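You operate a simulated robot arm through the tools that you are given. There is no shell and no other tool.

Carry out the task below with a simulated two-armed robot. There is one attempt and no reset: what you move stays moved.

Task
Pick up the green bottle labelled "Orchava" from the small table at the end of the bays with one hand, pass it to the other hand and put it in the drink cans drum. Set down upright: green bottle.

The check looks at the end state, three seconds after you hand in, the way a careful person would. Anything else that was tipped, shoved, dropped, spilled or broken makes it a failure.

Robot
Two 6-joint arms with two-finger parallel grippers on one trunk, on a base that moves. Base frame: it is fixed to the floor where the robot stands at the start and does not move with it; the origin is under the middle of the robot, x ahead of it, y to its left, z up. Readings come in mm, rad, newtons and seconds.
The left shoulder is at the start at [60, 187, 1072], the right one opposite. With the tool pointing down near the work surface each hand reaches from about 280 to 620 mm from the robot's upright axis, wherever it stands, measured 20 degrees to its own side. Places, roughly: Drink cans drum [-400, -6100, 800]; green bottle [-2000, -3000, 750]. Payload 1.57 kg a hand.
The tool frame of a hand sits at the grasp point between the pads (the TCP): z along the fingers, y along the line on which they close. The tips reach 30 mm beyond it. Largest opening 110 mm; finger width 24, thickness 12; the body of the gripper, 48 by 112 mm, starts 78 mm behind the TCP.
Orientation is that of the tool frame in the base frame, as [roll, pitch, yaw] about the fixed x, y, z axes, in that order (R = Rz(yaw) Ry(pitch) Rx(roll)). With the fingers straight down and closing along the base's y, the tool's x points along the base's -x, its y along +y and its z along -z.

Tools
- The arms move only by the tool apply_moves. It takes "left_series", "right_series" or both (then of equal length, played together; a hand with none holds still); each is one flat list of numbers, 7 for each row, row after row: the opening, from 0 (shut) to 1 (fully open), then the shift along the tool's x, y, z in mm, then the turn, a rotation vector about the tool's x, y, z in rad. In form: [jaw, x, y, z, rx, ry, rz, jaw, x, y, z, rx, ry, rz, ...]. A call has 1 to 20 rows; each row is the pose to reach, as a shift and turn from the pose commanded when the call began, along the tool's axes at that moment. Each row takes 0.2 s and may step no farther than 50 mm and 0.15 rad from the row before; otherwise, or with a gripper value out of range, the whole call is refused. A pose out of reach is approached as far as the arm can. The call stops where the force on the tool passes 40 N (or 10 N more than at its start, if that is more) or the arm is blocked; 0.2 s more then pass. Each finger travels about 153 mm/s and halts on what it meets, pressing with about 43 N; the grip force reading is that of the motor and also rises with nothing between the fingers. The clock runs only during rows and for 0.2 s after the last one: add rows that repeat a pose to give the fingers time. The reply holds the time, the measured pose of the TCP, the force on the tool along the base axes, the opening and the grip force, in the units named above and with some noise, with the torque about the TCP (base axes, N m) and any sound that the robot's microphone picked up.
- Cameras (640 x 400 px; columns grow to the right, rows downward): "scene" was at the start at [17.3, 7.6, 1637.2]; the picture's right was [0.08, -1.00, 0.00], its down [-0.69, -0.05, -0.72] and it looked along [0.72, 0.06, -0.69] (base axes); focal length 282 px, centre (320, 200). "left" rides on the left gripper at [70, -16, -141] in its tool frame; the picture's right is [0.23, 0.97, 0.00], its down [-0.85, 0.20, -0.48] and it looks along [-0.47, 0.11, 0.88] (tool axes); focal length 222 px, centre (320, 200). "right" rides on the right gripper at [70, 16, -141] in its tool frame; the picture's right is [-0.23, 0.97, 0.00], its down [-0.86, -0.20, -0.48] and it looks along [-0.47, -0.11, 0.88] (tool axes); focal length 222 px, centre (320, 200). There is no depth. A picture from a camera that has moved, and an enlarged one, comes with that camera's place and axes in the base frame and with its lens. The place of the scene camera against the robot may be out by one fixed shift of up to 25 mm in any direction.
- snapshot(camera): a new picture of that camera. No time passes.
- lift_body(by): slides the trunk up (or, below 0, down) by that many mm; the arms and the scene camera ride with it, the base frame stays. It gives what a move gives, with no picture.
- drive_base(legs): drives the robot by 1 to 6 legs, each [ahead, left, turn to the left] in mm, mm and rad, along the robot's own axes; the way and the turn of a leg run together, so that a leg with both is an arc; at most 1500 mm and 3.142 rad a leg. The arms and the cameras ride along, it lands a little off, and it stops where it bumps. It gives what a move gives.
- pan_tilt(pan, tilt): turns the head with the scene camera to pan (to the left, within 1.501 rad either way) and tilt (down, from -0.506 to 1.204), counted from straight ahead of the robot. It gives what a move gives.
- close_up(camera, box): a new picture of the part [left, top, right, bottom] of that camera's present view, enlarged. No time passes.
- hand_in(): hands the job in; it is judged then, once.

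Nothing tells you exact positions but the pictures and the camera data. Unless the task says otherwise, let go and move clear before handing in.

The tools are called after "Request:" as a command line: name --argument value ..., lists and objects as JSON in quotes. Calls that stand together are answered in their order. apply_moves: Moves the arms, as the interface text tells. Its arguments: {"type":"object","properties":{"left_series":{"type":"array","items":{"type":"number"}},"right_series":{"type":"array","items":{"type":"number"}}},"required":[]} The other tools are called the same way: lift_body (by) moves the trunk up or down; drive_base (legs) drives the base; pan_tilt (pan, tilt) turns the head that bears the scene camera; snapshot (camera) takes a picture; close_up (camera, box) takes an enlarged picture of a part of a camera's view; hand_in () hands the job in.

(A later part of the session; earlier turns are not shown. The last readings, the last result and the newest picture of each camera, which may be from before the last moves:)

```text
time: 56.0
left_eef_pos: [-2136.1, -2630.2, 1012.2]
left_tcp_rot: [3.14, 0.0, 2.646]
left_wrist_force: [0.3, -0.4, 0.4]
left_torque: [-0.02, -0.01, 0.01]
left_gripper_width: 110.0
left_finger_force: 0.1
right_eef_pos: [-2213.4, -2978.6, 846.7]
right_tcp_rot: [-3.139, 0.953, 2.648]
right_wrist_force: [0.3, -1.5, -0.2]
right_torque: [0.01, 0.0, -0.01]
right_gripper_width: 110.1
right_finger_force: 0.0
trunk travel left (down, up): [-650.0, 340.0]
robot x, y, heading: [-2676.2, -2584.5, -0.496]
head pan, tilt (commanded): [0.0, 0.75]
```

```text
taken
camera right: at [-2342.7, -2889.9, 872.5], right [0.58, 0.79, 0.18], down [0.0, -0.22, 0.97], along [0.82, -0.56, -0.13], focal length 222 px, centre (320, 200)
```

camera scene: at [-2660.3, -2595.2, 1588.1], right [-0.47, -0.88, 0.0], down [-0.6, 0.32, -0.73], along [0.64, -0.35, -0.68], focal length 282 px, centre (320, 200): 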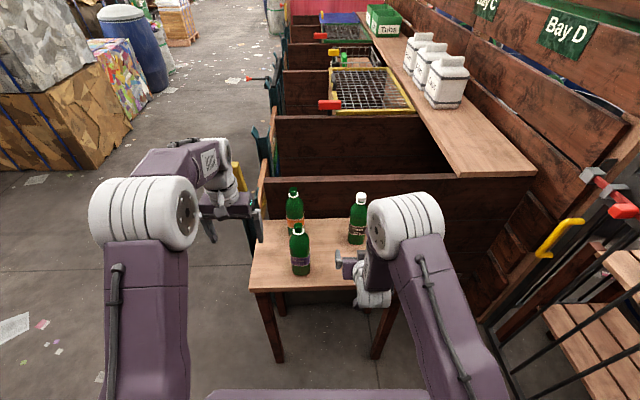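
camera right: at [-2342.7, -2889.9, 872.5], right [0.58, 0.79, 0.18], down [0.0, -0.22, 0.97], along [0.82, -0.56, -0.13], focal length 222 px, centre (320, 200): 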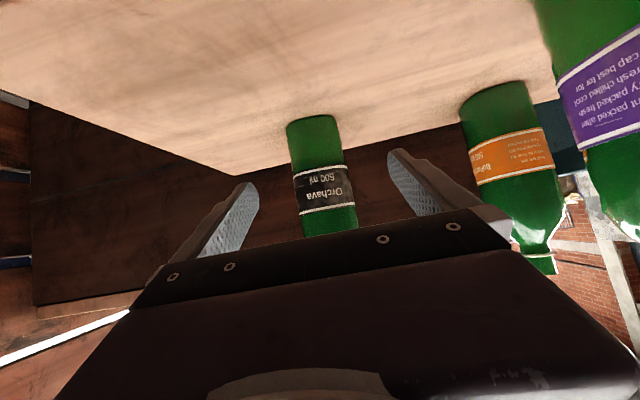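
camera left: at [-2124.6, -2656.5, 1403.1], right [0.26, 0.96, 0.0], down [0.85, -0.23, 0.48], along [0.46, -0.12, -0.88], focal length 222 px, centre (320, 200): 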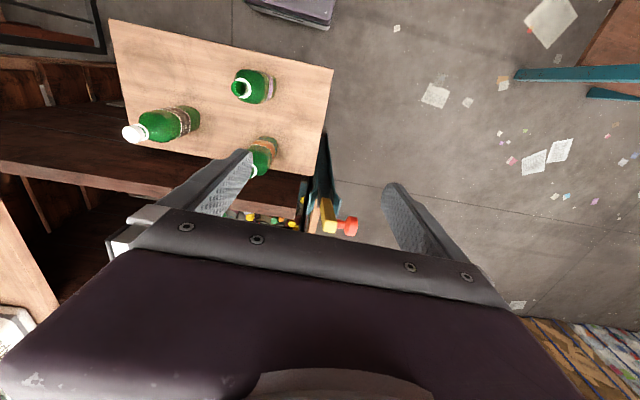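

The hand follows accurately; the bottle is centred between the fingers, 100 mm ahead. Advancing to the grasp position.

Request:
apply_moves --right_series '[1, -14, 0, 31, 0, 0, 0, 1, -28, 0, 62, 0, 0, 0, 1, -41.6, 0, 93, 0, 0, 0, 1, -41.6, 0, 93, 0, 0, 0]'

Request:
snapshot --camera "right"

Request:
close_up --camera "scene" --box '[280, 180, 420, 320]'

```text
time: 57.0
left_eef_pos: [-2136.5, -2629.9, 1011.5]
left_tcp_rot: [3.141, 0.001, 2.649]
left_wrist_force: [-0.1, 0.4, 0.4]
left_torque: [-0.04, -0.02, -0.01]
left_gripper_width: 110.0
left_finger_force: 0.1
right_eef_pos: [-2124.8, -3023.4, 825.0]
right_tcp_rot: [-3.14, 0.952, 2.648]
right_wrist_force: [0.4, 0.7, 0.1]
right_torque: [0.0, -0.02, 0.03]
right_gripper_width: 110.0
right_finger_force: 0.0
trunk travel left (down, up): [-650.0, 340.0]
robot x, y, heading: [-2678.9, -2586.8, -0.495]
head pan, tilt (commanded): [0.0, 0.75]
```

```text
taken
camera right: at [-2253.2, -2934.7, 850.9], right [0.58, 0.8, 0.18], down [0.0, -0.23, 0.97], along [0.82, -0.56, -0.13], focal length 222 px, centre (320, 200)
```

right: 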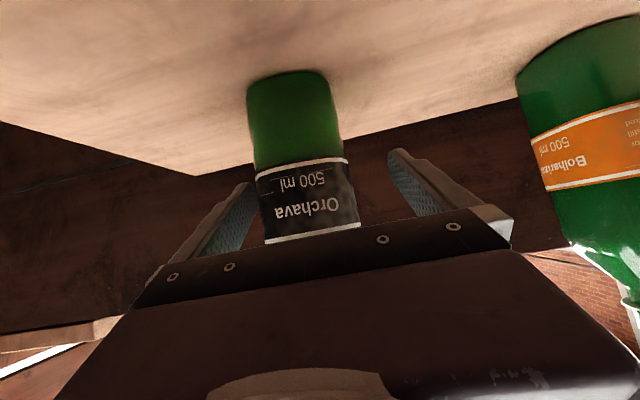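

```text
2.86 times, centred on (350, 250) of scene
camera zoom: at [-2661.2, -2594.7, 1588.2], right [-0.47, -0.88, 0.0], down [-0.6, 0.32, -0.73], along [0.64, -0.35, -0.68], focal length 807 px, centre (234, 57)
```

zoom: 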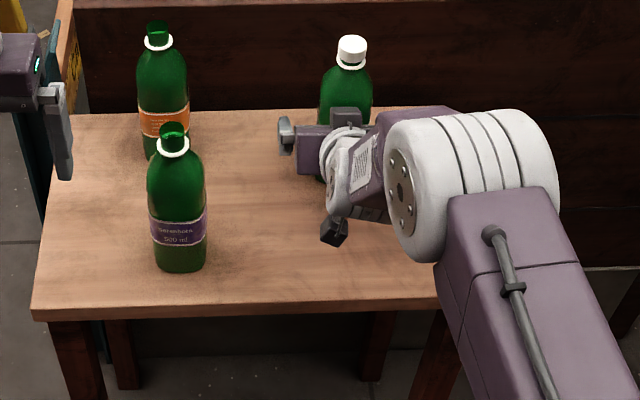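

The bottle is between the fingers (about 5 mm right of centre). I'll nudge right 5 mm and close.

Request:
apply_moves --right_series '[1, 0, -5, 0, 0, 0, 0, 0.8, 0, -5, 0, 0, 0, 0, 0.65, 0, -5, 0, 0, 0, 0, 0.5, 0, -5, 0, 0, 0, 0, 0.3, 0, -5, 0, 0, 0, 0, 0.3, 0, -5, 0, 0, 0, 0, 0.3, 0, -5, 0, 0, 0, 0]'

Request:
snapshot --camera "right"

```text
time: 58.6
left_eef_pos: [-2137.0, -2629.8, 1010.9]
left_tcp_rot: [3.14, -0.001, 2.647]
left_wrist_force: [-0.8, -0.1, -0.2]
left_torque: [0.0, 0.03, 0.03]
left_gripper_width: 110.0
left_finger_force: 0.0
right_eef_pos: [-2128.1, -3027.9, 826.0]
right_tcp_rot: [-3.141, 0.955, 2.648]
right_wrist_force: [-0.4, -0.1, 1.4]
right_torque: [0.01, 0.05, -0.03]
right_gripper_width: 62.4
right_finger_force: 43.1
trunk travel left (down, up): [-650.0, 340.0]
robot x, y, heading: [-2675.0, -2586.2, -0.493]
head pan, tilt (commanded): [0.0, 0.75]
```

```text
taken
camera right: at [-2255.9, -2938.6, 851.7], right [0.58, 0.8, 0.18], down [0.0, -0.22, 0.97], along [0.82, -0.56, -0.13], focal length 222 px, centre (320, 200)
```

right: 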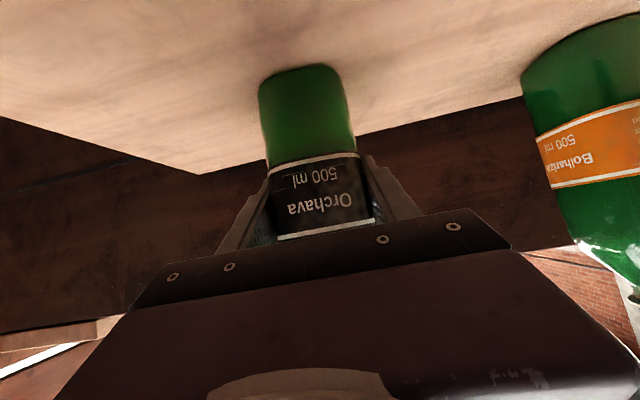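

Gripped at 62 mm width with 43 N. I'll lift straight up using the trunk and check.

Request:
lift_body --by 40

Request:
snapshot --camera "right"

Request:
snapshot --camera "scene"

```text
time: 59.4
left_eef_pos: [-2135.5, -2629.8, 1051.7]
left_tcp_rot: [3.139, 0.0, 2.648]
left_wrist_force: [-0.1, 1.2, 0.7]
left_torque: [-0.01, 0.0, -0.02]
left_gripper_width: 110.0
left_finger_force: 0.1
right_eef_pos: [-2126.6, -3026.6, 864.8]
right_tcp_rot: [-3.141, 0.954, 2.648]
right_wrist_force: [0.8, -0.4, 0.0]
right_torque: [0.02, 0.01, -0.02]
right_gripper_width: 62.2
right_finger_force: 43.3
trunk travel left (down, up): [-690.0, 300.0]
robot x, y, heading: [-2678.9, -2581.3, -0.49]
head pan, tilt (commanded): [0.0, 0.75]
```

```text
taken
camera right: at [-2255.6, -2938.7, 891.3], right [0.58, 0.8, 0.18], down [0.0, -0.23, 0.97], along [0.82, -0.56, -0.13], focal length 222 px, centre (320, 200)
```

right: 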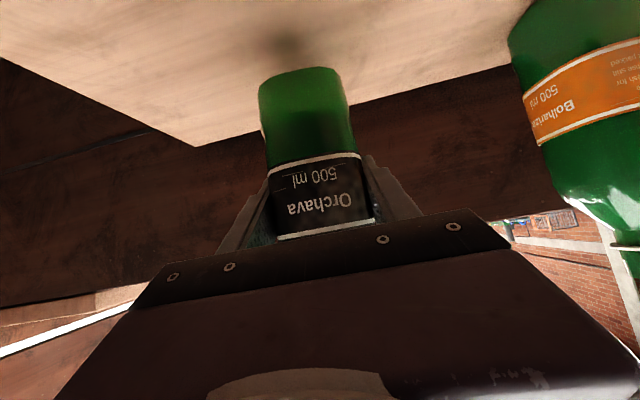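

```text
taken
camera scene: at [-2660.3, -2595.2, 1628.1], right [-0.47, -0.88, 0.0], down [-0.6, 0.32, -0.73], along [0.64, -0.35, -0.68], focal length 282 px, centre (320, 200)
```

scene: 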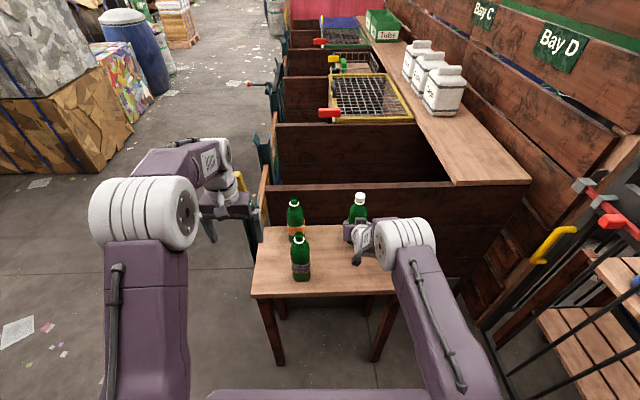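

The bottle is up and clear of the table. I'll raise it above the others, back away, and retract the arm a bit.

Request:
lift_body --by 200

Request:
drive_base --legs '[[-350, 0, 0]]'

Request:
apply_moves --right_series '[0.3, 16, 0, -22, 0, 0, 0, 0.3, 32, 0, -45, 0, 0, 0, 0.3, 48, 0, -67, 0, 0, 0, 0.3, 60, 0, -84, 0, 0, 0]'

Request:
snapshot --camera "scene"

Request:
snapshot --camera "right"

```text
time: 61.6
left_eef_pos: [-2136.3, -2630.2, 1251.5]
left_tcp_rot: [3.14, 0.001, 2.648]
left_wrist_force: [-0.5, 0.6, 0.2]
left_torque: [0.01, -0.04, -0.03]
left_gripper_width: 110.0
left_finger_force: 0.1
right_eef_pos: [-2126.3, -3028.2, 1066.5]
right_tcp_rot: [3.141, 0.953, 2.647]
right_wrist_force: [-0.6, 0.0, 0.1]
right_torque: [0.03, 0.03, -0.03]
right_gripper_width: 62.0
right_finger_force: 43.2
trunk travel left (down, up): [-890.0, 100.0]
robot x, y, heading: [-2676.7, -2587.8, -0.491]
head pan, tilt (commanded): [0.0, 0.75]
```

```text
time: 63.9
left_eef_pos: [-2437.6, -2471.4, 1250.3]
left_tcp_rot: [3.139, -0.003, 2.636]
left_wrist_force: [-0.2, 0.0, -1.0]
left_torque: [0.02, -0.01, 0.01]
left_gripper_width: 110.0
left_finger_force: 0.1
right_eef_pos: [-2432.7, -2869.4, 1063.3]
right_tcp_rot: [3.141, 0.951, 2.635]
right_wrist_force: [0.4, -0.1, 0.0]
right_torque: [-0.01, -0.03, 0.04]
right_gripper_width: 61.7
right_finger_force: 43.4
trunk travel left (down, up): [-890.0, 100.0]
robot x, y, heading: [-2978.4, -2419.3, -0.506]
head pan, tilt (commanded): [0.0, 0.75]
```

```text
time: 64.8
left_eef_pos: [-2439.0, -2470.3, 1253.3]
left_tcp_rot: [3.138, -0.002, 2.638]
left_wrist_force: [-0.4, -0.1, -0.1]
left_torque: [0.0, 0.04, -0.02]
left_gripper_width: 110.0
left_finger_force: 0.0
right_eef_pos: [-2523.8, -2818.9, 1066.1]
right_tcp_rot: [3.141, 0.955, 2.636]
right_wrist_force: [0.1, 0.5, 0.2]
right_torque: [-0.04, 0.01, 0.01]
right_gripper_width: 61.6
right_finger_force: 43.0
trunk travel left (down, up): [-890.0, 100.0]
robot x, y, heading: [-2979.4, -2418.3, -0.507]
head pan, tilt (commanded): [0.0, 0.75]
```

```text
taken
camera scene: at [-2964.0, -2429.5, 1828.2], right [-0.48, -0.88, 0.0], down [-0.6, 0.33, -0.73], along [0.64, -0.35, -0.68], focal length 282 px, centre (320, 200)
```

scene: 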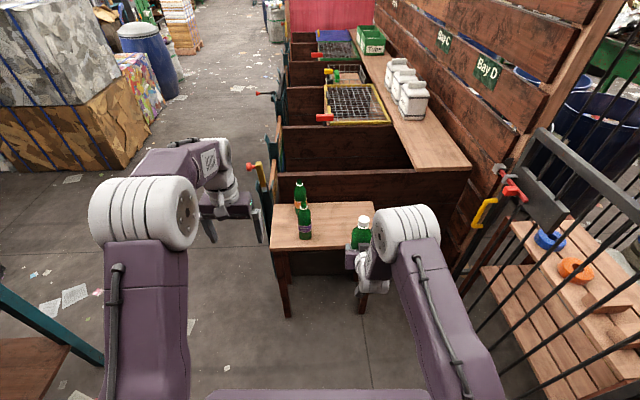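

```text
taken
camera right: at [-2653.0, -2728.4, 1091.2], right [0.59, 0.79, 0.19], down [-0.01, -0.22, 0.97], along [0.81, -0.57, -0.13], focal length 222 px, centre (320, 200)
```

right: 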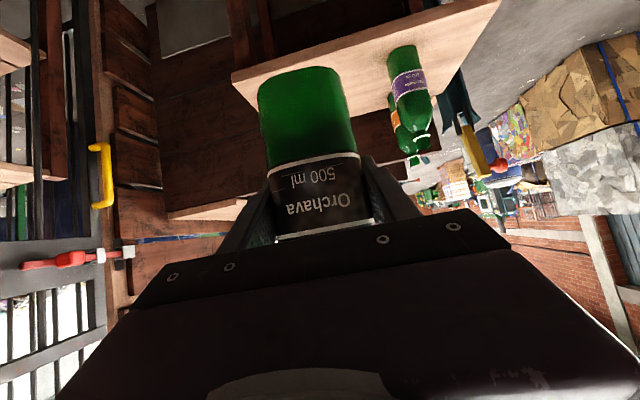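

The bottle is held securely. Behind the slatted wall I see blue drums; I'll look that way with the head.

Request:
pan_tilt --pan -0.6 --tilt 0.35

Request:
snapshot --camera "scene"

Request:
close_up --camera "scene" --box '[100, 80, 420, 280]'

```text
time: 65.8
left_eef_pos: [-2439.2, -2471.5, 1251.7]
left_tcp_rot: [3.14, 0.001, 2.637]
left_wrist_force: [-0.3, 0.0, 0.5]
left_torque: [0.01, 0.02, 0.03]
left_gripper_width: 109.9
left_finger_force: 0.0
right_eef_pos: [-2525.0, -2819.3, 1064.7]
right_tcp_rot: [3.14, 0.953, 2.637]
right_wrist_force: [0.2, 1.4, -0.6]
right_torque: [-0.05, -0.02, 0.02]
right_gripper_width: 61.7
right_finger_force: 42.8
trunk travel left (down, up): [-890.0, 100.0]
robot x, y, heading: [-2978.7, -2419.3, -0.509]
head pan, tilt (commanded): [-0.6, 0.351]
```

```text
taken
camera scene: at [-2993.9, -2473.1, 1863.7], right [-0.89, -0.45, 0.0], down [-0.15, 0.31, -0.94], along [0.42, -0.84, -0.34], focal length 282 px, centre (320, 200)
```

scene: 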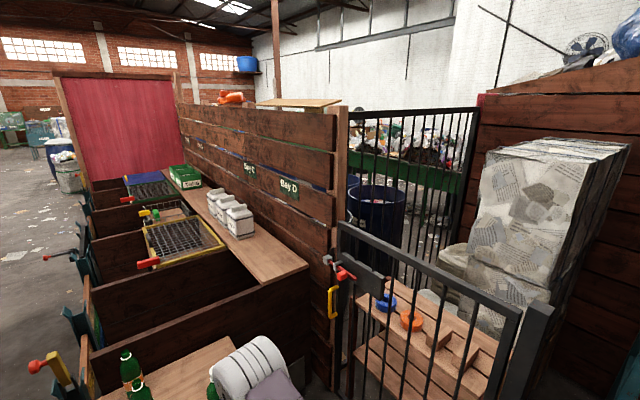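

```text
2.00 times, centred on (260, 180) of scene
camera zoom: at [-2993.9, -2473.1, 1863.7], right [-0.89, -0.45, 0.0], down [-0.15, 0.31, -0.94], along [0.42, -0.84, -0.34], focal length 565 px, centre (440, 240)
```

zoom: 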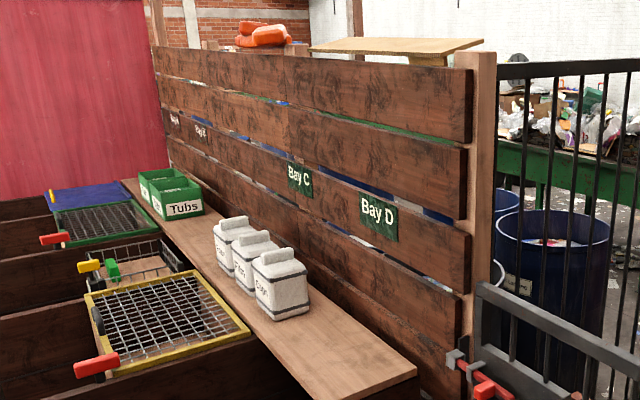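

A row of open blue drums stands behind the slatted wall, along a green conveyor; the drink-cans drum should be in that row, reached round the red panel at the far end. I'll drive out past the table and along the aisle in front of the bays.

Request:
drive_base --legs '[[0, 690, 0.015], [1300, 0, 0]]'

Request:
pan_tilt --pan 0.0 --tilt 0.5

Request:
snapshot --camera "scene"

```text
time: 75.7
left_eef_pos: [-986.8, -2467.5, 1252.2]
left_tcp_rot: [3.138, -0.001, 2.646]
left_wrist_force: [0.4, 0.2, -0.2]
left_torque: [0.01, -0.01, -0.02]
left_gripper_width: 110.0
left_finger_force: 0.1
right_eef_pos: [-1069.2, -2815.9, 1064.8]
right_tcp_rot: [-3.141, 0.954, 2.646]
right_wrist_force: [0.2, -0.4, -0.1]
right_torque: [0.03, 0.0, 0.02]
right_gripper_width: 61.4
right_finger_force: 43.1
trunk travel left (down, up): [-890.0, 100.0]
robot x, y, heading: [-1525.7, -2423.1, -0.495]
head pan, tilt (commanded): [-0.6, 0.351]
```

```text
time: 76.7
left_eef_pos: [-986.1, -2467.8, 1250.5]
left_tcp_rot: [3.138, 0.0, 2.645]
left_wrist_force: [-0.4, -0.8, -1.0]
left_torque: [-0.01, 0.0, -0.01]
left_gripper_width: 110.1
left_finger_force: 0.1
right_eef_pos: [-1068.2, -2815.1, 1064.6]
right_tcp_rot: [-3.142, 0.952, 2.645]
right_wrist_force: [-0.3, -0.5, 0.0]
right_torque: [-0.02, 0.0, 0.0]
right_gripper_width: 61.6
right_finger_force: 43.5
trunk travel left (down, up): [-890.0, 100.0]
robot x, y, heading: [-1527.7, -2420.8, -0.495]
head pan, tilt (commanded): [0.0, 0.499]
```

```text
taken
camera scene: at [-1503.6, -2434.7, 1850.1], right [-0.48, -0.88, 0.0], down [-0.42, 0.23, -0.88], along [0.77, -0.42, -0.48], focal length 282 px, centre (320, 200)
```

scene: 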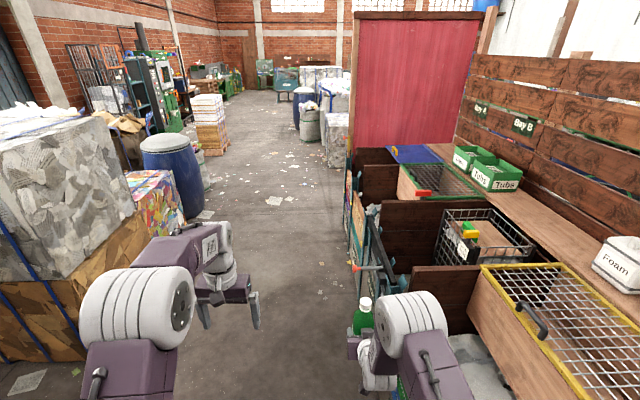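

The aisle is clear; continuing along it to just past the red panel.

Request:
drive_base --legs '[[1400, 300, 0], [1400, 0, 0], [600, 0, 0]]'

Request:
snapshot --camera "scene"

Request:
pan_tilt --pan -1.2 --tilt 0.4

Request:
snapshot --camera "scene"

```text
time: 93.3
left_eef_pos: [2176.8, -3708.6, 1253.2]
left_tcp_rot: [3.14, 0.002, 2.698]
left_wrist_force: [-1.4, -0.2, 0.3]
left_torque: [-0.02, 0.0, 0.0]
left_gripper_width: 109.8
left_finger_force: 0.0
right_eef_pos: [2113.4, -4061.8, 1065.3]
right_tcp_rot: [3.14, 0.955, 2.698]
right_wrist_force: [-0.1, 0.0, -0.2]
right_torque: [0.02, 0.01, -0.02]
right_gripper_width: 61.6
right_finger_force: 43.1
trunk travel left (down, up): [-890.0, 100.0]
robot x, y, heading: [1636.9, -3692.8, -0.438]
head pan, tilt (commanded): [0.0, 0.499]
```

```text
taken
camera scene: at [1657.9, -3702.7, 1850.2], right [-0.43, -0.9, 0.0], down [-0.43, 0.2, -0.88], along [0.79, -0.38, -0.48], focal length 282 px, centre (320, 200)
```

scene: 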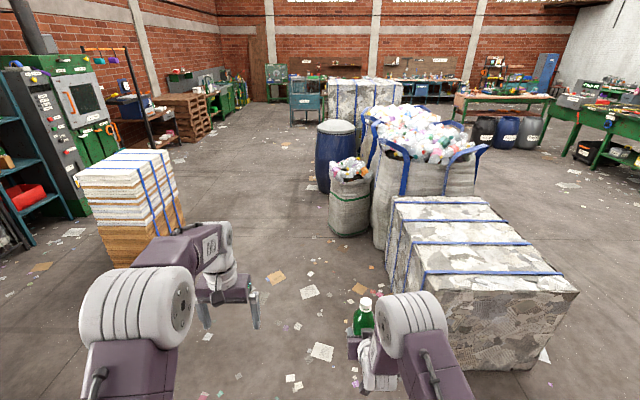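

```text
time: 94.7
left_eef_pos: [2178.6, -3709.4, 1252.5]
left_tcp_rot: [3.139, -0.001, 2.699]
left_wrist_force: [-0.5, -0.1, 0.4]
left_torque: [-0.04, 0.0, 0.01]
left_gripper_width: 110.2
left_finger_force: 0.0
right_eef_pos: [2115.1, -4062.0, 1065.3]
right_tcp_rot: [3.141, 0.952, 2.7]
right_wrist_force: [-0.4, 0.9, -0.5]
right_torque: [0.04, 0.0, 0.01]
right_gripper_width: 61.4
right_finger_force: 43.2
trunk travel left (down, up): [-890.0, 100.0]
robot x, y, heading: [1636.2, -3691.3, -0.441]
head pan, tilt (commanded): [-1.201, 0.4]
```

```text
taken
camera scene: at [1571.1, -3757.1, 1859.3], right [-1.0, 0.07, 0.0], down [0.03, 0.39, -0.92], along [-0.07, -0.92, -0.39], focal length 282 px, centre (320, 200)
```

scene: 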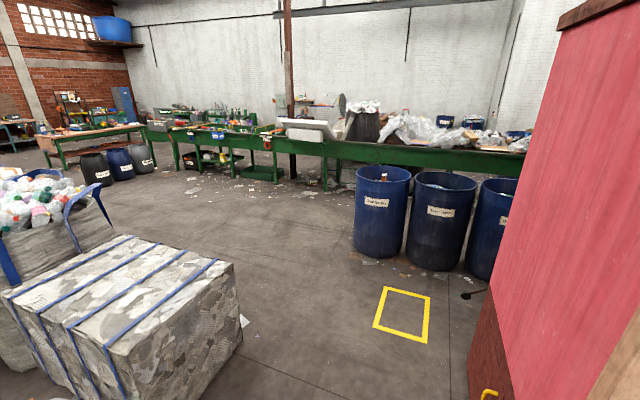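

Past the red panel I see the row of blue drums with labels. I'll read them.

Request:
close_up --camera "scene" --box '[340, 150, 540, 290]'

Request:
close_up --camera "scene" --box '[355, 160, 455, 225]'

Request:
close_up --camera "scene" --box '[455, 160, 525, 225]'

```text
2.86 times, centred on (440, 220) of scene
camera zoom: at [1571.1, -3757.1, 1859.3], right [-1.0, 0.07, 0.0], down [0.03, 0.39, -0.92], along [-0.07, -0.92, -0.39], focal length 807 px, centre (-23, 143)
```

zoom: 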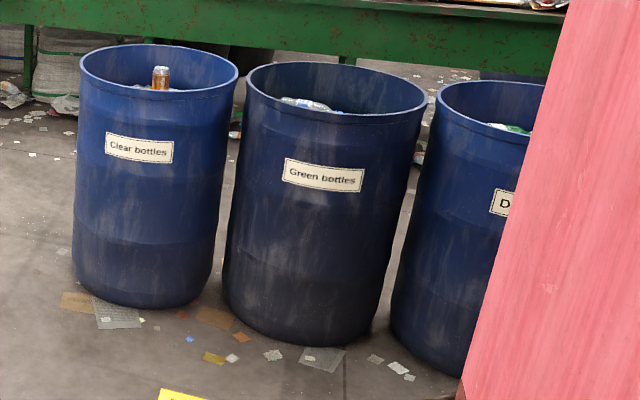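

```text
6.15 times, centred on (405, 192) of scene
camera zoom: at [1571.1, -3757.1, 1859.3], right [-1.0, 0.07, 0.0], down [0.03, 0.39, -0.92], along [-0.07, -0.92, -0.39], focal length 1739 px, centre (-203, 246)
```

zoom: 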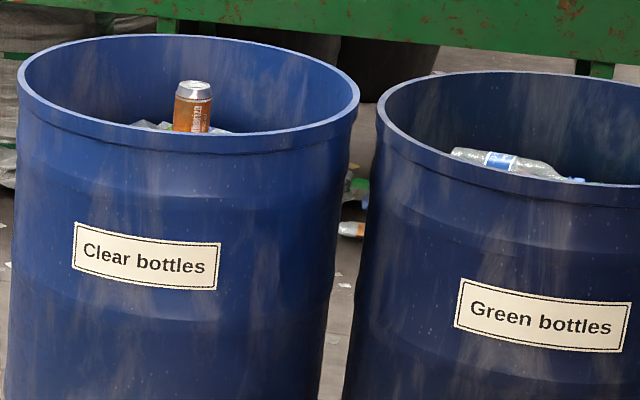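

```text
6.15 times, centred on (490, 192) of scene
camera zoom: at [1571.1, -3757.1, 1859.3], right [-1.0, 0.07, 0.0], down [0.03, 0.39, -0.92], along [-0.07, -0.92, -0.39], focal length 1739 px, centre (-726, 246)
```

zoom: 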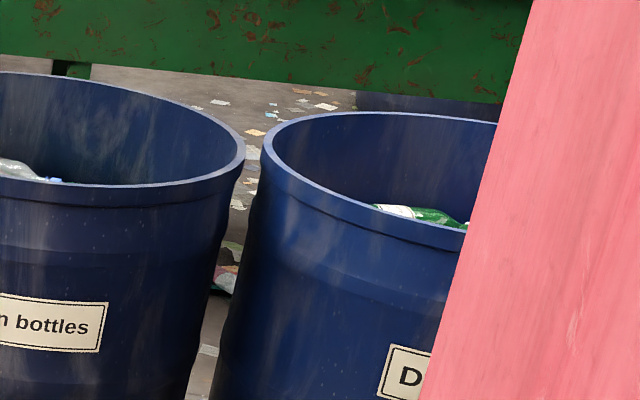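

Request:
close_up --camera "scene" --box '[440, 260, 520, 320]'

Request:
close_up --camera "scene" --box '[350, 270, 510, 400]'

Request:
pan_tilt --pan -1.4 --tilt 0.6

Request:
snapshot --camera "scene"

```text
6.67 times, centred on (480, 290) of scene
camera zoom: at [1571.1, -3757.1, 1859.3], right [-1.0, 0.07, 0.0], down [0.03, 0.39, -0.92], along [-0.07, -0.92, -0.39], focal length 1884 px, centre (-747, -400)
```

zoom: 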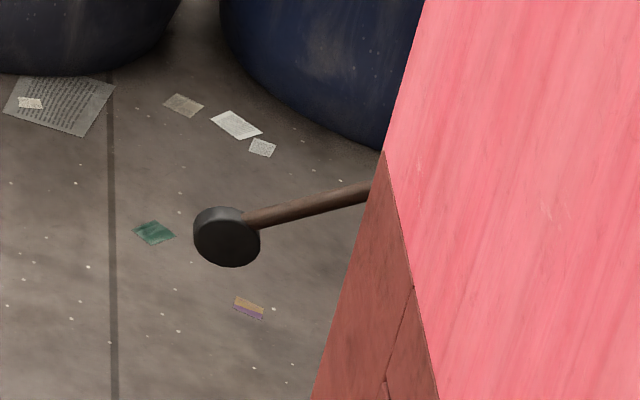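

```text
3.08 times, centred on (430, 335) of scene
camera zoom: at [1571.1, -3757.1, 1859.3], right [-1.0, 0.07, 0.0], down [0.03, 0.39, -0.92], along [-0.07, -0.92, -0.39], focal length 869 px, centre (-18, -215)
```

zoom: 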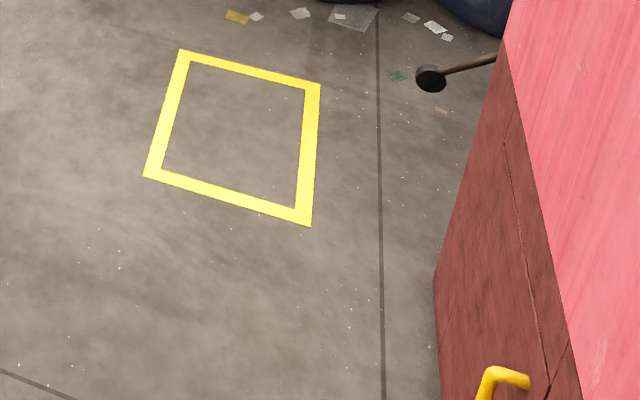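

```text
time: 95.4
left_eef_pos: [2178.2, -3708.6, 1251.8]
left_tcp_rot: [3.14, -0.001, 2.701]
left_wrist_force: [0.0, 0.9, 0.0]
left_torque: [-0.03, 0.01, 0.0]
left_gripper_width: 110.1
left_finger_force: 0.1
right_eef_pos: [2113.6, -4060.9, 1065.1]
right_tcp_rot: [3.14, 0.954, 2.698]
right_wrist_force: [-0.3, 0.0, 0.4]
right_torque: [0.01, 0.02, 0.0]
right_gripper_width: 61.3
right_finger_force: 42.7
trunk travel left (down, up): [-890.0, 100.0]
robot x, y, heading: [1635.6, -3690.8, -0.446]
head pan, tilt (commanded): [-1.4, 0.6]
```

```text
taken
camera scene: at [1553.9, -3749.8, 1841.1], right [-0.96, 0.27, 0.0], down [0.15, 0.54, -0.83], along [-0.22, -0.8, -0.56], focal length 282 px, centre (320, 200)
```

scene: 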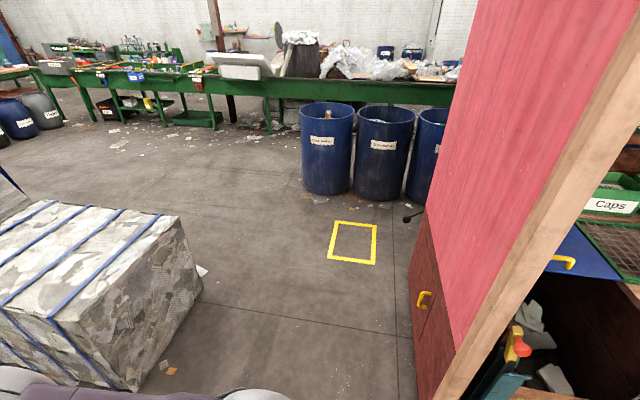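

A black-headed wooden rod pokes out behind the panel; I'll keep clear of it. I'll turn right and drive through the wide gap between the red panel and the grey bale, then look again.

Request:
drive_base --legs '[[200, 0, 0], [0, 0, -1.614], [1400, 0, 0]]'

Request:
pan_tilt --pan -0.5 --tilt 0.55

Request:
snapshot --camera "scene"

```text
time: 107.6
left_eef_pos: [1099.4, -5537.8, 1251.6]
left_tcp_rot: [3.139, -0.001, 1.072]
left_wrist_force: [1.7, 0.8, -0.3]
left_torque: [-0.01, -0.01, -0.02]
left_gripper_width: 110.1
left_finger_force: 0.1
right_eef_pos: [751.2, -5455.0, 1064.5]
right_tcp_rot: [3.142, 0.954, 1.071]
right_wrist_force: [-0.4, 0.5, -0.7]
right_torque: [0.01, 0.02, 0.03]
right_gripper_width: 61.4
right_finger_force: 43.2
trunk travel left (down, up): [-890.0, 100.0]
robot x, y, heading: [1148.1, -4999.1, -2.068]
head pan, tilt (commanded): [-1.4, 0.6]
```

```text
time: 108.8
left_eef_pos: [1099.2, -5537.7, 1252.5]
left_tcp_rot: [3.14, 0.0, 1.072]
left_wrist_force: [-0.7, -0.5, -0.3]
left_torque: [-0.01, 0.0, -0.03]
left_gripper_width: 109.9
left_finger_force: 0.2
right_eef_pos: [751.4, -5454.1, 1065.4]
right_tcp_rot: [3.141, 0.952, 1.073]
right_wrist_force: [0.6, 0.5, 0.2]
right_torque: [0.02, 0.02, 0.03]
right_gripper_width: 61.7
right_finger_force: 43.1
trunk travel left (down, up): [-890.0, 100.0]
robot x, y, heading: [1145.1, -4999.2, -2.071]
head pan, tilt (commanded): [-0.499, 0.55]
```

```text
taken
camera scene: at [1095.7, -4993.5, 1845.5], right [-0.54, 0.84, 0.0], down [0.44, 0.28, -0.85], along [-0.72, -0.46, -0.52], focal length 282 px, centre (320, 200)
```

scene: 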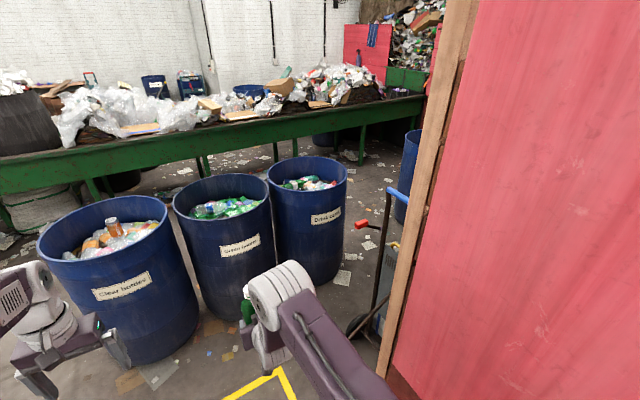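

Request:
close_up --camera "scene" --box '[255, 145, 365, 235]'

Request:
close_up --camera "scene" --box '[170, 160, 290, 260]'

Request:
close_up --camera "scene" --box '[30, 180, 180, 310]'

Request:
close_up --camera "scene" --box '[330, 120, 440, 380]'

```text
4.44 times, centred on (310, 190) of scene
camera zoom: at [1095.7, -4993.5, 1845.5], right [-0.54, 0.84, 0.0], down [0.44, 0.28, -0.85], along [-0.72, -0.46, -0.52], focal length 1256 px, centre (364, 244)
```

zoom: 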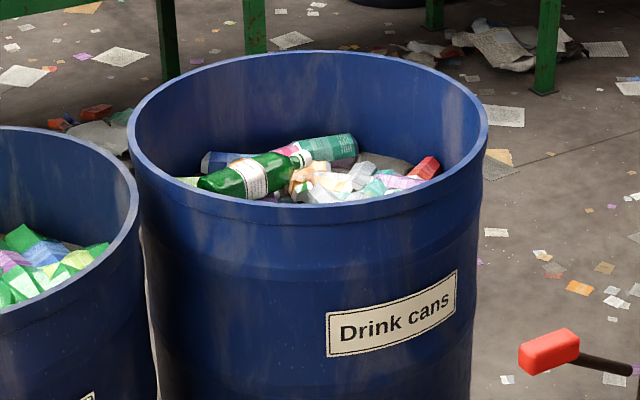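

```text
4.00 times, centred on (230, 210) of scene
camera zoom: at [1095.7, -4993.5, 1845.5], right [-0.54, 0.84, 0.0], down [0.44, 0.28, -0.85], along [-0.72, -0.46, -0.52], focal length 1130 px, centre (680, 160)
```

zoom: 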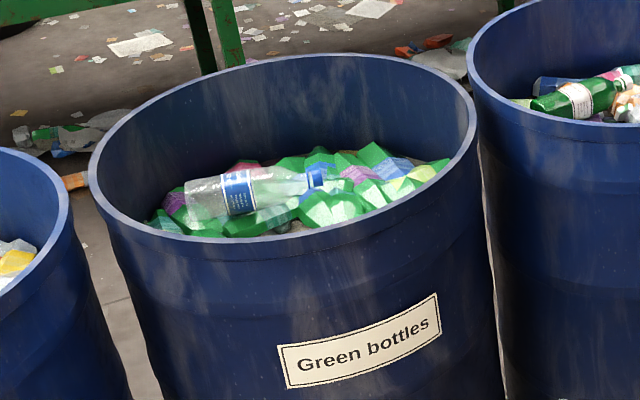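

```text
3.08 times, centred on (105, 245) of scene
camera zoom: at [1095.7, -4993.5, 1845.5], right [-0.54, 0.84, 0.0], down [0.44, 0.28, -0.85], along [-0.72, -0.46, -0.52], focal length 869 px, centre (982, 62)
```

zoom: 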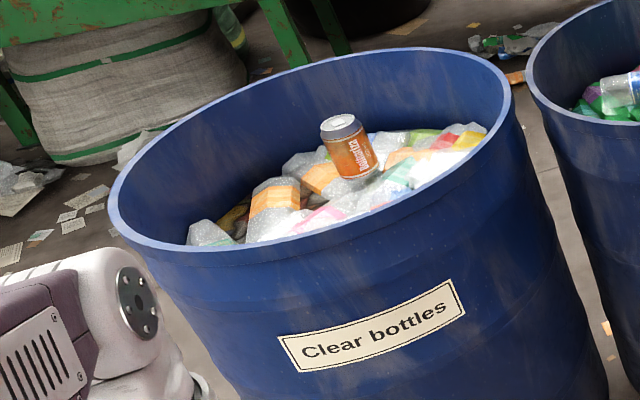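

```text
1.54 times, centred on (385, 250) of scene
camera zoom: at [1095.7, -4993.5, 1845.5], right [-0.54, 0.84, 0.0], down [0.44, 0.28, -0.85], along [-0.72, -0.46, -0.52], focal length 435 px, centre (220, 123)
```

zoom: 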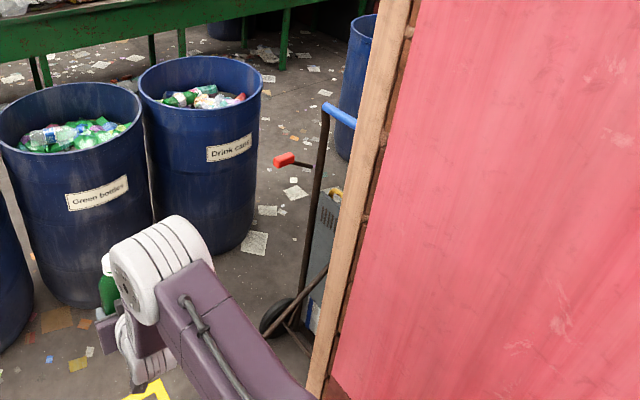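

The third drum is "Drink cans", filled to roughly 150 mm below the rim. There's a hand truck and some rods near the panel end; I'll check these with the wrist camera and another head angle before going in.

Request:
snapshot --camera "right"

Request:
pan_tilt --pan -0.9 --tilt 0.8

Request:
snapshot --camera "scene"

Request:
snapshot --camera "left"

```text
taken
camera right: at [840.3, -5325.9, 1090.9], right [0.79, -0.58, 0.18], down [-0.22, 0.0, 0.97], along [-0.57, -0.81, -0.13], focal length 222 px, centre (320, 200)
```

right: 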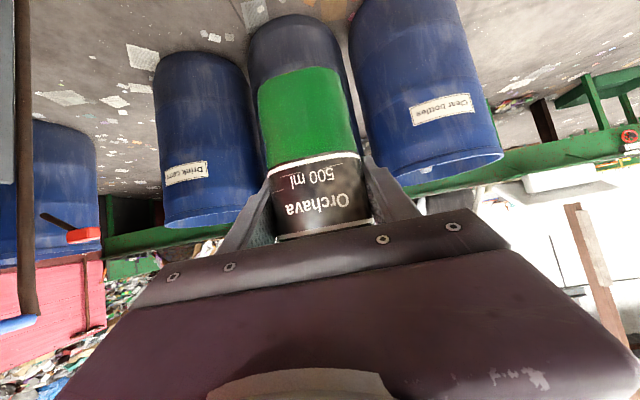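

```text
time: 109.6
left_eef_pos: [1097.8, -5539.0, 1251.1]
left_tcp_rot: [3.139, 0.002, 1.072]
left_wrist_force: [0.4, 0.3, 0.3]
left_torque: [0.03, -0.01, -0.02]
left_gripper_width: 110.2
left_finger_force: 0.1
right_eef_pos: [751.8, -5454.8, 1065.3]
right_tcp_rot: [3.141, 0.954, 1.071]
right_wrist_force: [0.2, -0.4, -0.7]
right_torque: [-0.01, 0.0, 0.01]
right_gripper_width: 61.3
right_finger_force: 43.4
trunk travel left (down, up): [-890.0, 100.0]
robot x, y, heading: [1147.8, -5003.0, -2.068]
head pan, tilt (commanded): [-0.901, 0.799]
```

```text
taken
camera scene: at [1091.7, -4959.1, 1824.2], right [-0.17, 0.99, 0.0], down [0.71, 0.12, -0.7], along [-0.69, -0.12, -0.72], focal length 282 px, centre (320, 200)
```

scene: 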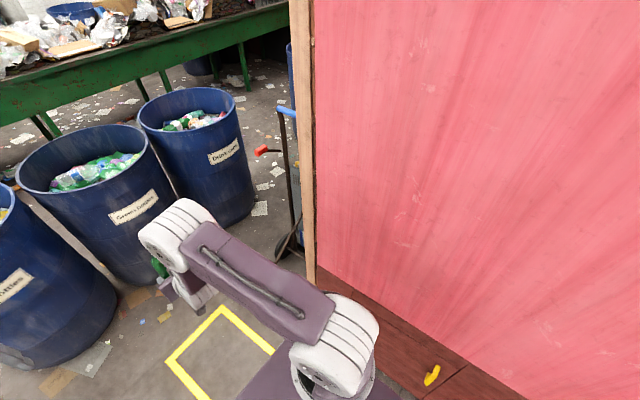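

```text
taken
camera left: at [1118.8, -5470.0, 1392.9], right [0.96, -0.27, 0.0], down [-0.23, -0.85, 0.48], along [-0.13, -0.46, -0.88], focal length 222 px, centre (320, 200)
```

left: 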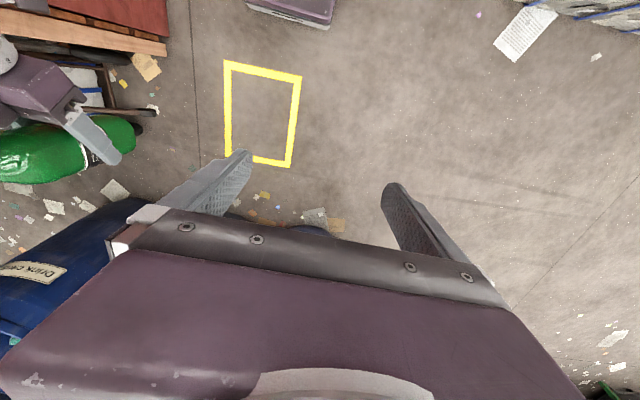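

Request:
close_up --camera "left" --box '[0, 0, 200, 125]'

Request:
close_up --camera "scene" --box '[220, 80, 330, 290]'

```text
3.20 times, centred on (100, 62) of left
camera zoom: at [1118.8, -5470.0, 1392.9], right [0.96, -0.27, 0.0], down [-0.23, -0.85, 0.48], along [-0.13, -0.46, -0.88], focal length 711 px, centre (1024, 640)
```

zoom: 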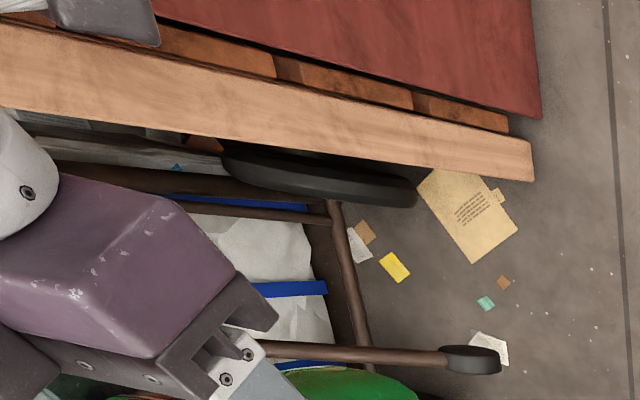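

```text
1.90 times, centred on (275, 185) of scene
camera zoom: at [1091.7, -4959.1, 1824.2], right [-0.17, 0.99, 0.0], down [0.71, 0.12, -0.7], along [-0.69, -0.12, -0.72], focal length 538 px, centre (406, 229)
```

zoom: 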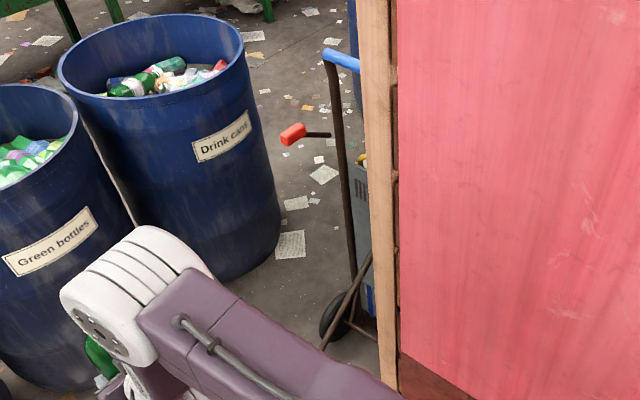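

A trolley stands behind the panel end, with a red handle and a black-footed rod jutting out. I'll move up beside it, still well left of it, for a clearer look.

Request:
drive_base --legs '[[850, 0, 0]]'

Request:
pan_tilt --pan -1.2 --tilt 0.75

Request:
snapshot --camera "scene"

Request:
pan_tilt --pan -0.5 --tilt 0.75

Request:
snapshot --camera "scene"

```text
time: 114.2
left_eef_pos: [690.0, -6285.2, 1251.7]
left_tcp_rot: [3.141, -0.002, 1.07]
left_wrist_force: [0.7, 0.1, -1.1]
left_torque: [-0.01, -0.02, 0.02]
left_gripper_width: 110.2
left_finger_force: 0.0
right_eef_pos: [341.4, -6201.9, 1065.4]
right_tcp_rot: [3.14, 0.954, 1.07]
right_wrist_force: [0.1, -0.6, -1.2]
right_torque: [-0.01, 0.02, 0.01]
right_gripper_width: 61.6
right_finger_force: 42.9
trunk travel left (down, up): [-890.0, 100.0]
robot x, y, heading: [738.4, -5749.2, -2.074]
head pan, tilt (commanded): [-0.901, 0.799]
```

```text
time: 115.0
left_eef_pos: [688.6, -6286.0, 1251.5]
left_tcp_rot: [3.139, 0.002, 1.069]
left_wrist_force: [0.1, 0.4, 0.1]
left_torque: [-0.05, 0.03, -0.01]
left_gripper_width: 110.1
left_finger_force: 0.0
right_eef_pos: [341.3, -6203.2, 1065.3]
right_tcp_rot: [3.141, 0.955, 1.07]
right_wrist_force: [-0.5, 0.3, -0.6]
right_torque: [-0.02, 0.0, -0.05]
right_gripper_width: 61.3
right_finger_force: 42.5
trunk travel left (down, up): [-890.0, 100.0]
robot x, y, heading: [737.9, -5746.4, -2.071]
head pan, tilt (commanded): [-1.201, 0.75]
```

```text
taken
camera scene: at [679.4, -5682.6, 1828.1], right [0.13, 0.99, 0.0], down [0.68, -0.09, -0.73], along [-0.72, 0.1, -0.68], focal length 282 px, centre (320, 200)
```

scene: 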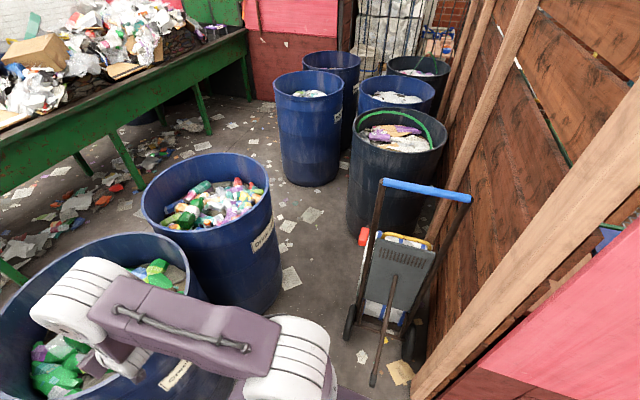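

```text
time: 116.0
left_eef_pos: [688.2, -6285.9, 1251.0]
left_tcp_rot: [3.14, 0.001, 1.072]
left_wrist_force: [-0.2, -0.1, 0.3]
left_torque: [-0.02, -0.01, 0.0]
left_gripper_width: 110.0
left_finger_force: 0.0
right_eef_pos: [341.5, -6201.6, 1065.4]
right_tcp_rot: [3.142, 0.954, 1.068]
right_wrist_force: [0.1, 0.2, -0.5]
right_torque: [0.05, -0.04, 0.01]
right_gripper_width: 61.4
right_finger_force: 42.9
trunk travel left (down, up): [-890.0, 100.0]
robot x, y, heading: [738.1, -5743.1, -2.077]
head pan, tilt (commanded): [-0.499, 0.75]
```

```text
taken
camera scene: at [692.0, -5737.4, 1828.1], right [-0.54, 0.84, 0.0], down [0.57, 0.37, -0.73], along [-0.62, -0.39, -0.68], focal length 282 px, centre (320, 200)
```

scene: 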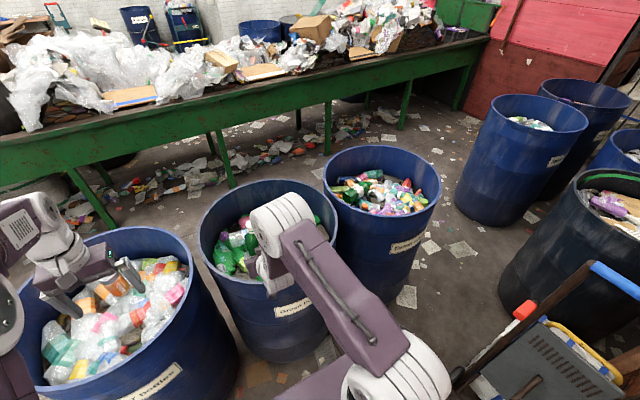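

Now I see it well: the hand truck (with a kick-stand rod and a can with a red knob) sits near the wall; the Drink cans drum has free floor in front. I'll zoom on the drum's contents.

Request:
close_up --camera "scene" --box '[310, 130, 450, 230]'

Request:
pan_tilt --pan -1.2 --tilt 0.9

Request:
snapshot --camera "scene"

Request:
close_up --camera "scene" --box '[130, 90, 280, 190]'

```text
4.00 times, centred on (380, 180) of scene
camera zoom: at [692.0, -5737.4, 1828.1], right [-0.54, 0.84, 0.0], down [0.57, 0.37, -0.73], along [-0.62, -0.39, -0.68], focal length 1130 px, centre (80, 280)
```

zoom: 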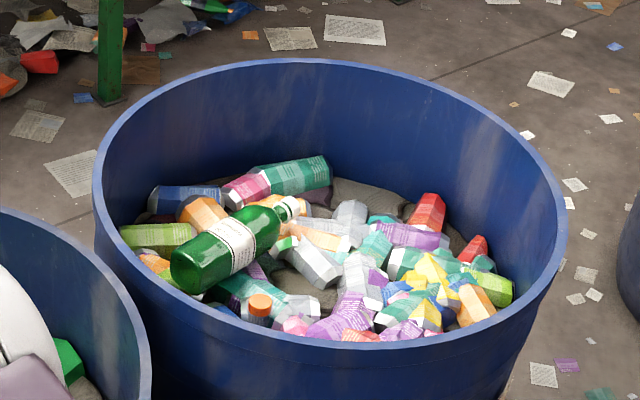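

```text
time: 117.1
left_eef_pos: [687.7, -6286.3, 1250.6]
left_tcp_rot: [3.14, -0.001, 1.071]
left_wrist_force: [-0.1, 0.1, -0.2]
left_torque: [0.0, 0.0, 0.01]
left_gripper_width: 109.9
left_finger_force: 0.1
right_eef_pos: [340.5, -6202.2, 1064.8]
right_tcp_rot: [3.141, 0.953, 1.071]
right_wrist_force: [0.2, 1.3, -0.8]
right_torque: [0.01, 0.01, -0.02]
right_gripper_width: 61.5
right_finger_force: 43.1
trunk travel left (down, up): [-890.0, 100.0]
robot x, y, heading: [737.3, -5747.4, -2.072]
head pan, tilt (commanded): [-1.201, 0.901]
```

```text
taken
camera scene: at [687.0, -5683.2, 1816.3], right [0.13, 0.99, 0.0], down [0.78, -0.1, -0.62], along [-0.62, 0.08, -0.78], focal length 282 px, centre (320, 200)
```

scene: 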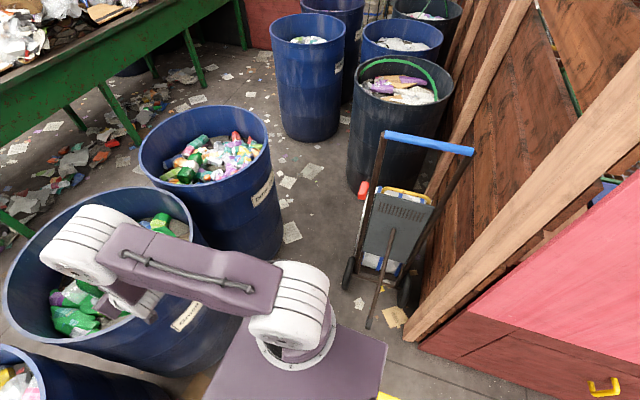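

```text
4.00 times, centred on (205, 140) of scene
camera zoom: at [687.0, -5683.2, 1816.3], right [0.13, 0.99, 0.0], down [0.78, -0.1, -0.62], along [-0.62, 0.08, -0.78], focal length 1130 px, centre (780, 440)
```

zoom: 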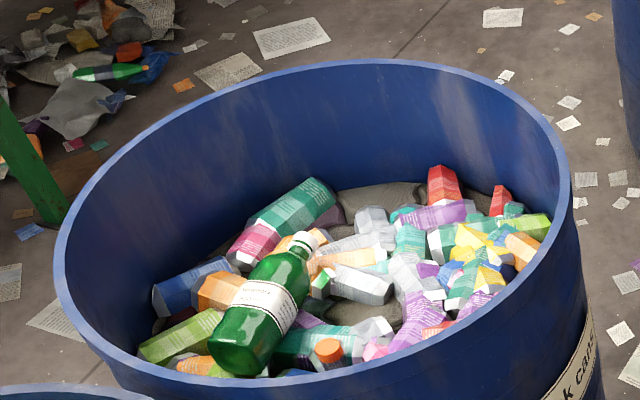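

The drum's fill lies ~150–200 mm below the rim with loose-looking cans and one stray bottle on top. I'll move in carefully to a diagonal stance between the Green-bottles and Drink-cans drums, staying clear of the hand truck; first leg now.

Request:
drive_base --legs '[[231, -390, 0.01]]'

Request:
pan_tilt --pan -1.3 --tilt 1.0

Request:
snapshot --camera "scene"

Request:
pan_tilt --pan 0.0 --tilt 1.1

Request:
snapshot --camera "scene"

```text
time: 119.8
left_eef_pos: [240.8, -6303.0, 1251.7]
left_tcp_rot: [3.141, 0.003, 1.087]
left_wrist_force: [0.8, -0.1, -0.3]
left_torque: [-0.01, -0.01, -0.04]
left_gripper_width: 110.2
left_finger_force: 0.0
right_eef_pos: [-110.0, -6225.2, 1065.6]
right_tcp_rot: [-3.137, 0.955, 1.089]
right_wrist_force: [0.2, 0.2, -1.0]
right_torque: [-0.01, 0.03, -0.02]
right_gripper_width: 61.3
right_finger_force: 42.9
trunk travel left (down, up): [-890.0, 100.0]
robot x, y, heading: [275.3, -5765.4, -2.059]
head pan, tilt (commanded): [-1.201, 0.901]
```

```text
time: 120.5
left_eef_pos: [239.6, -6303.3, 1251.3]
left_tcp_rot: [3.14, 0.001, 1.089]
left_wrist_force: [-0.2, 0.0, -0.1]
left_torque: [-0.01, -0.02, 0.0]
left_gripper_width: 109.9
left_finger_force: 0.1
right_eef_pos: [-109.9, -6225.4, 1065.3]
right_tcp_rot: [-3.139, 0.953, 1.087]
right_wrist_force: [-0.9, 0.4, 0.2]
right_torque: [-0.05, -0.02, -0.01]
right_gripper_width: 61.5
right_finger_force: 43.0
trunk travel left (down, up): [-890.0, 100.0]
robot x, y, heading: [275.7, -5762.7, -2.056]
head pan, tilt (commanded): [-1.3, 1.0]
```

```text
taken
camera scene: at [234.3, -5694.2, 1809.1], right [0.21, 0.98, 0.0], down [0.82, -0.18, -0.54], along [-0.53, 0.11, -0.84], focal length 282 px, centre (320, 200)
```

scene: 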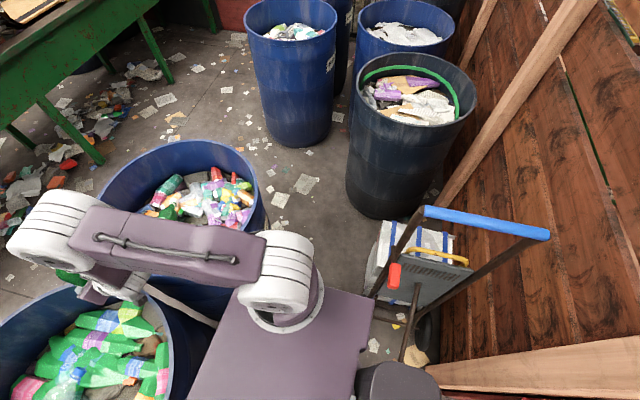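

```text
time: 122.0
left_eef_pos: [239.8, -6303.0, 1251.8]
left_tcp_rot: [3.14, 0.0, 1.088]
left_wrist_force: [0.2, -0.1, 0.2]
left_torque: [0.0, 0.0, -0.02]
left_gripper_width: 109.8
left_finger_force: 0.0
right_eef_pos: [-109.2, -6225.2, 1063.8]
right_tcp_rot: [-3.141, 0.952, 1.085]
right_wrist_force: [-0.1, -0.2, 0.8]
right_torque: [-0.03, 0.01, -0.04]
right_gripper_width: 61.9
right_finger_force: 43.0
trunk travel left (down, up): [-890.0, 100.0]
robot x, y, heading: [279.2, -5762.3, -2.058]
head pan, tilt (commanded): [0.0, 1.1]
```

```text
taken
camera scene: at [272.3, -5765.0, 1802.4], right [-0.88, 0.47, 0.0], down [0.42, 0.79, -0.45], along [-0.21, -0.4, -0.89], focal length 282 px, centre (320, 200)
```

scene: 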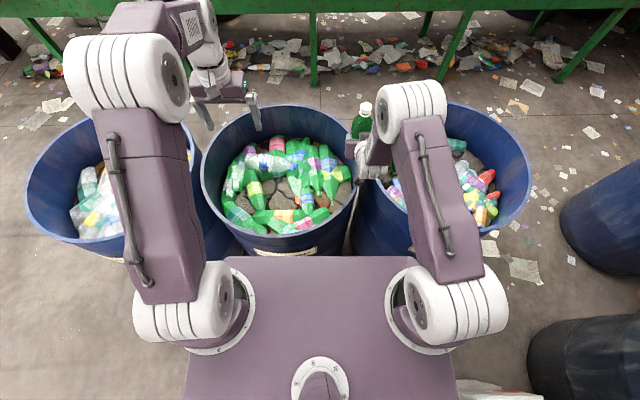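

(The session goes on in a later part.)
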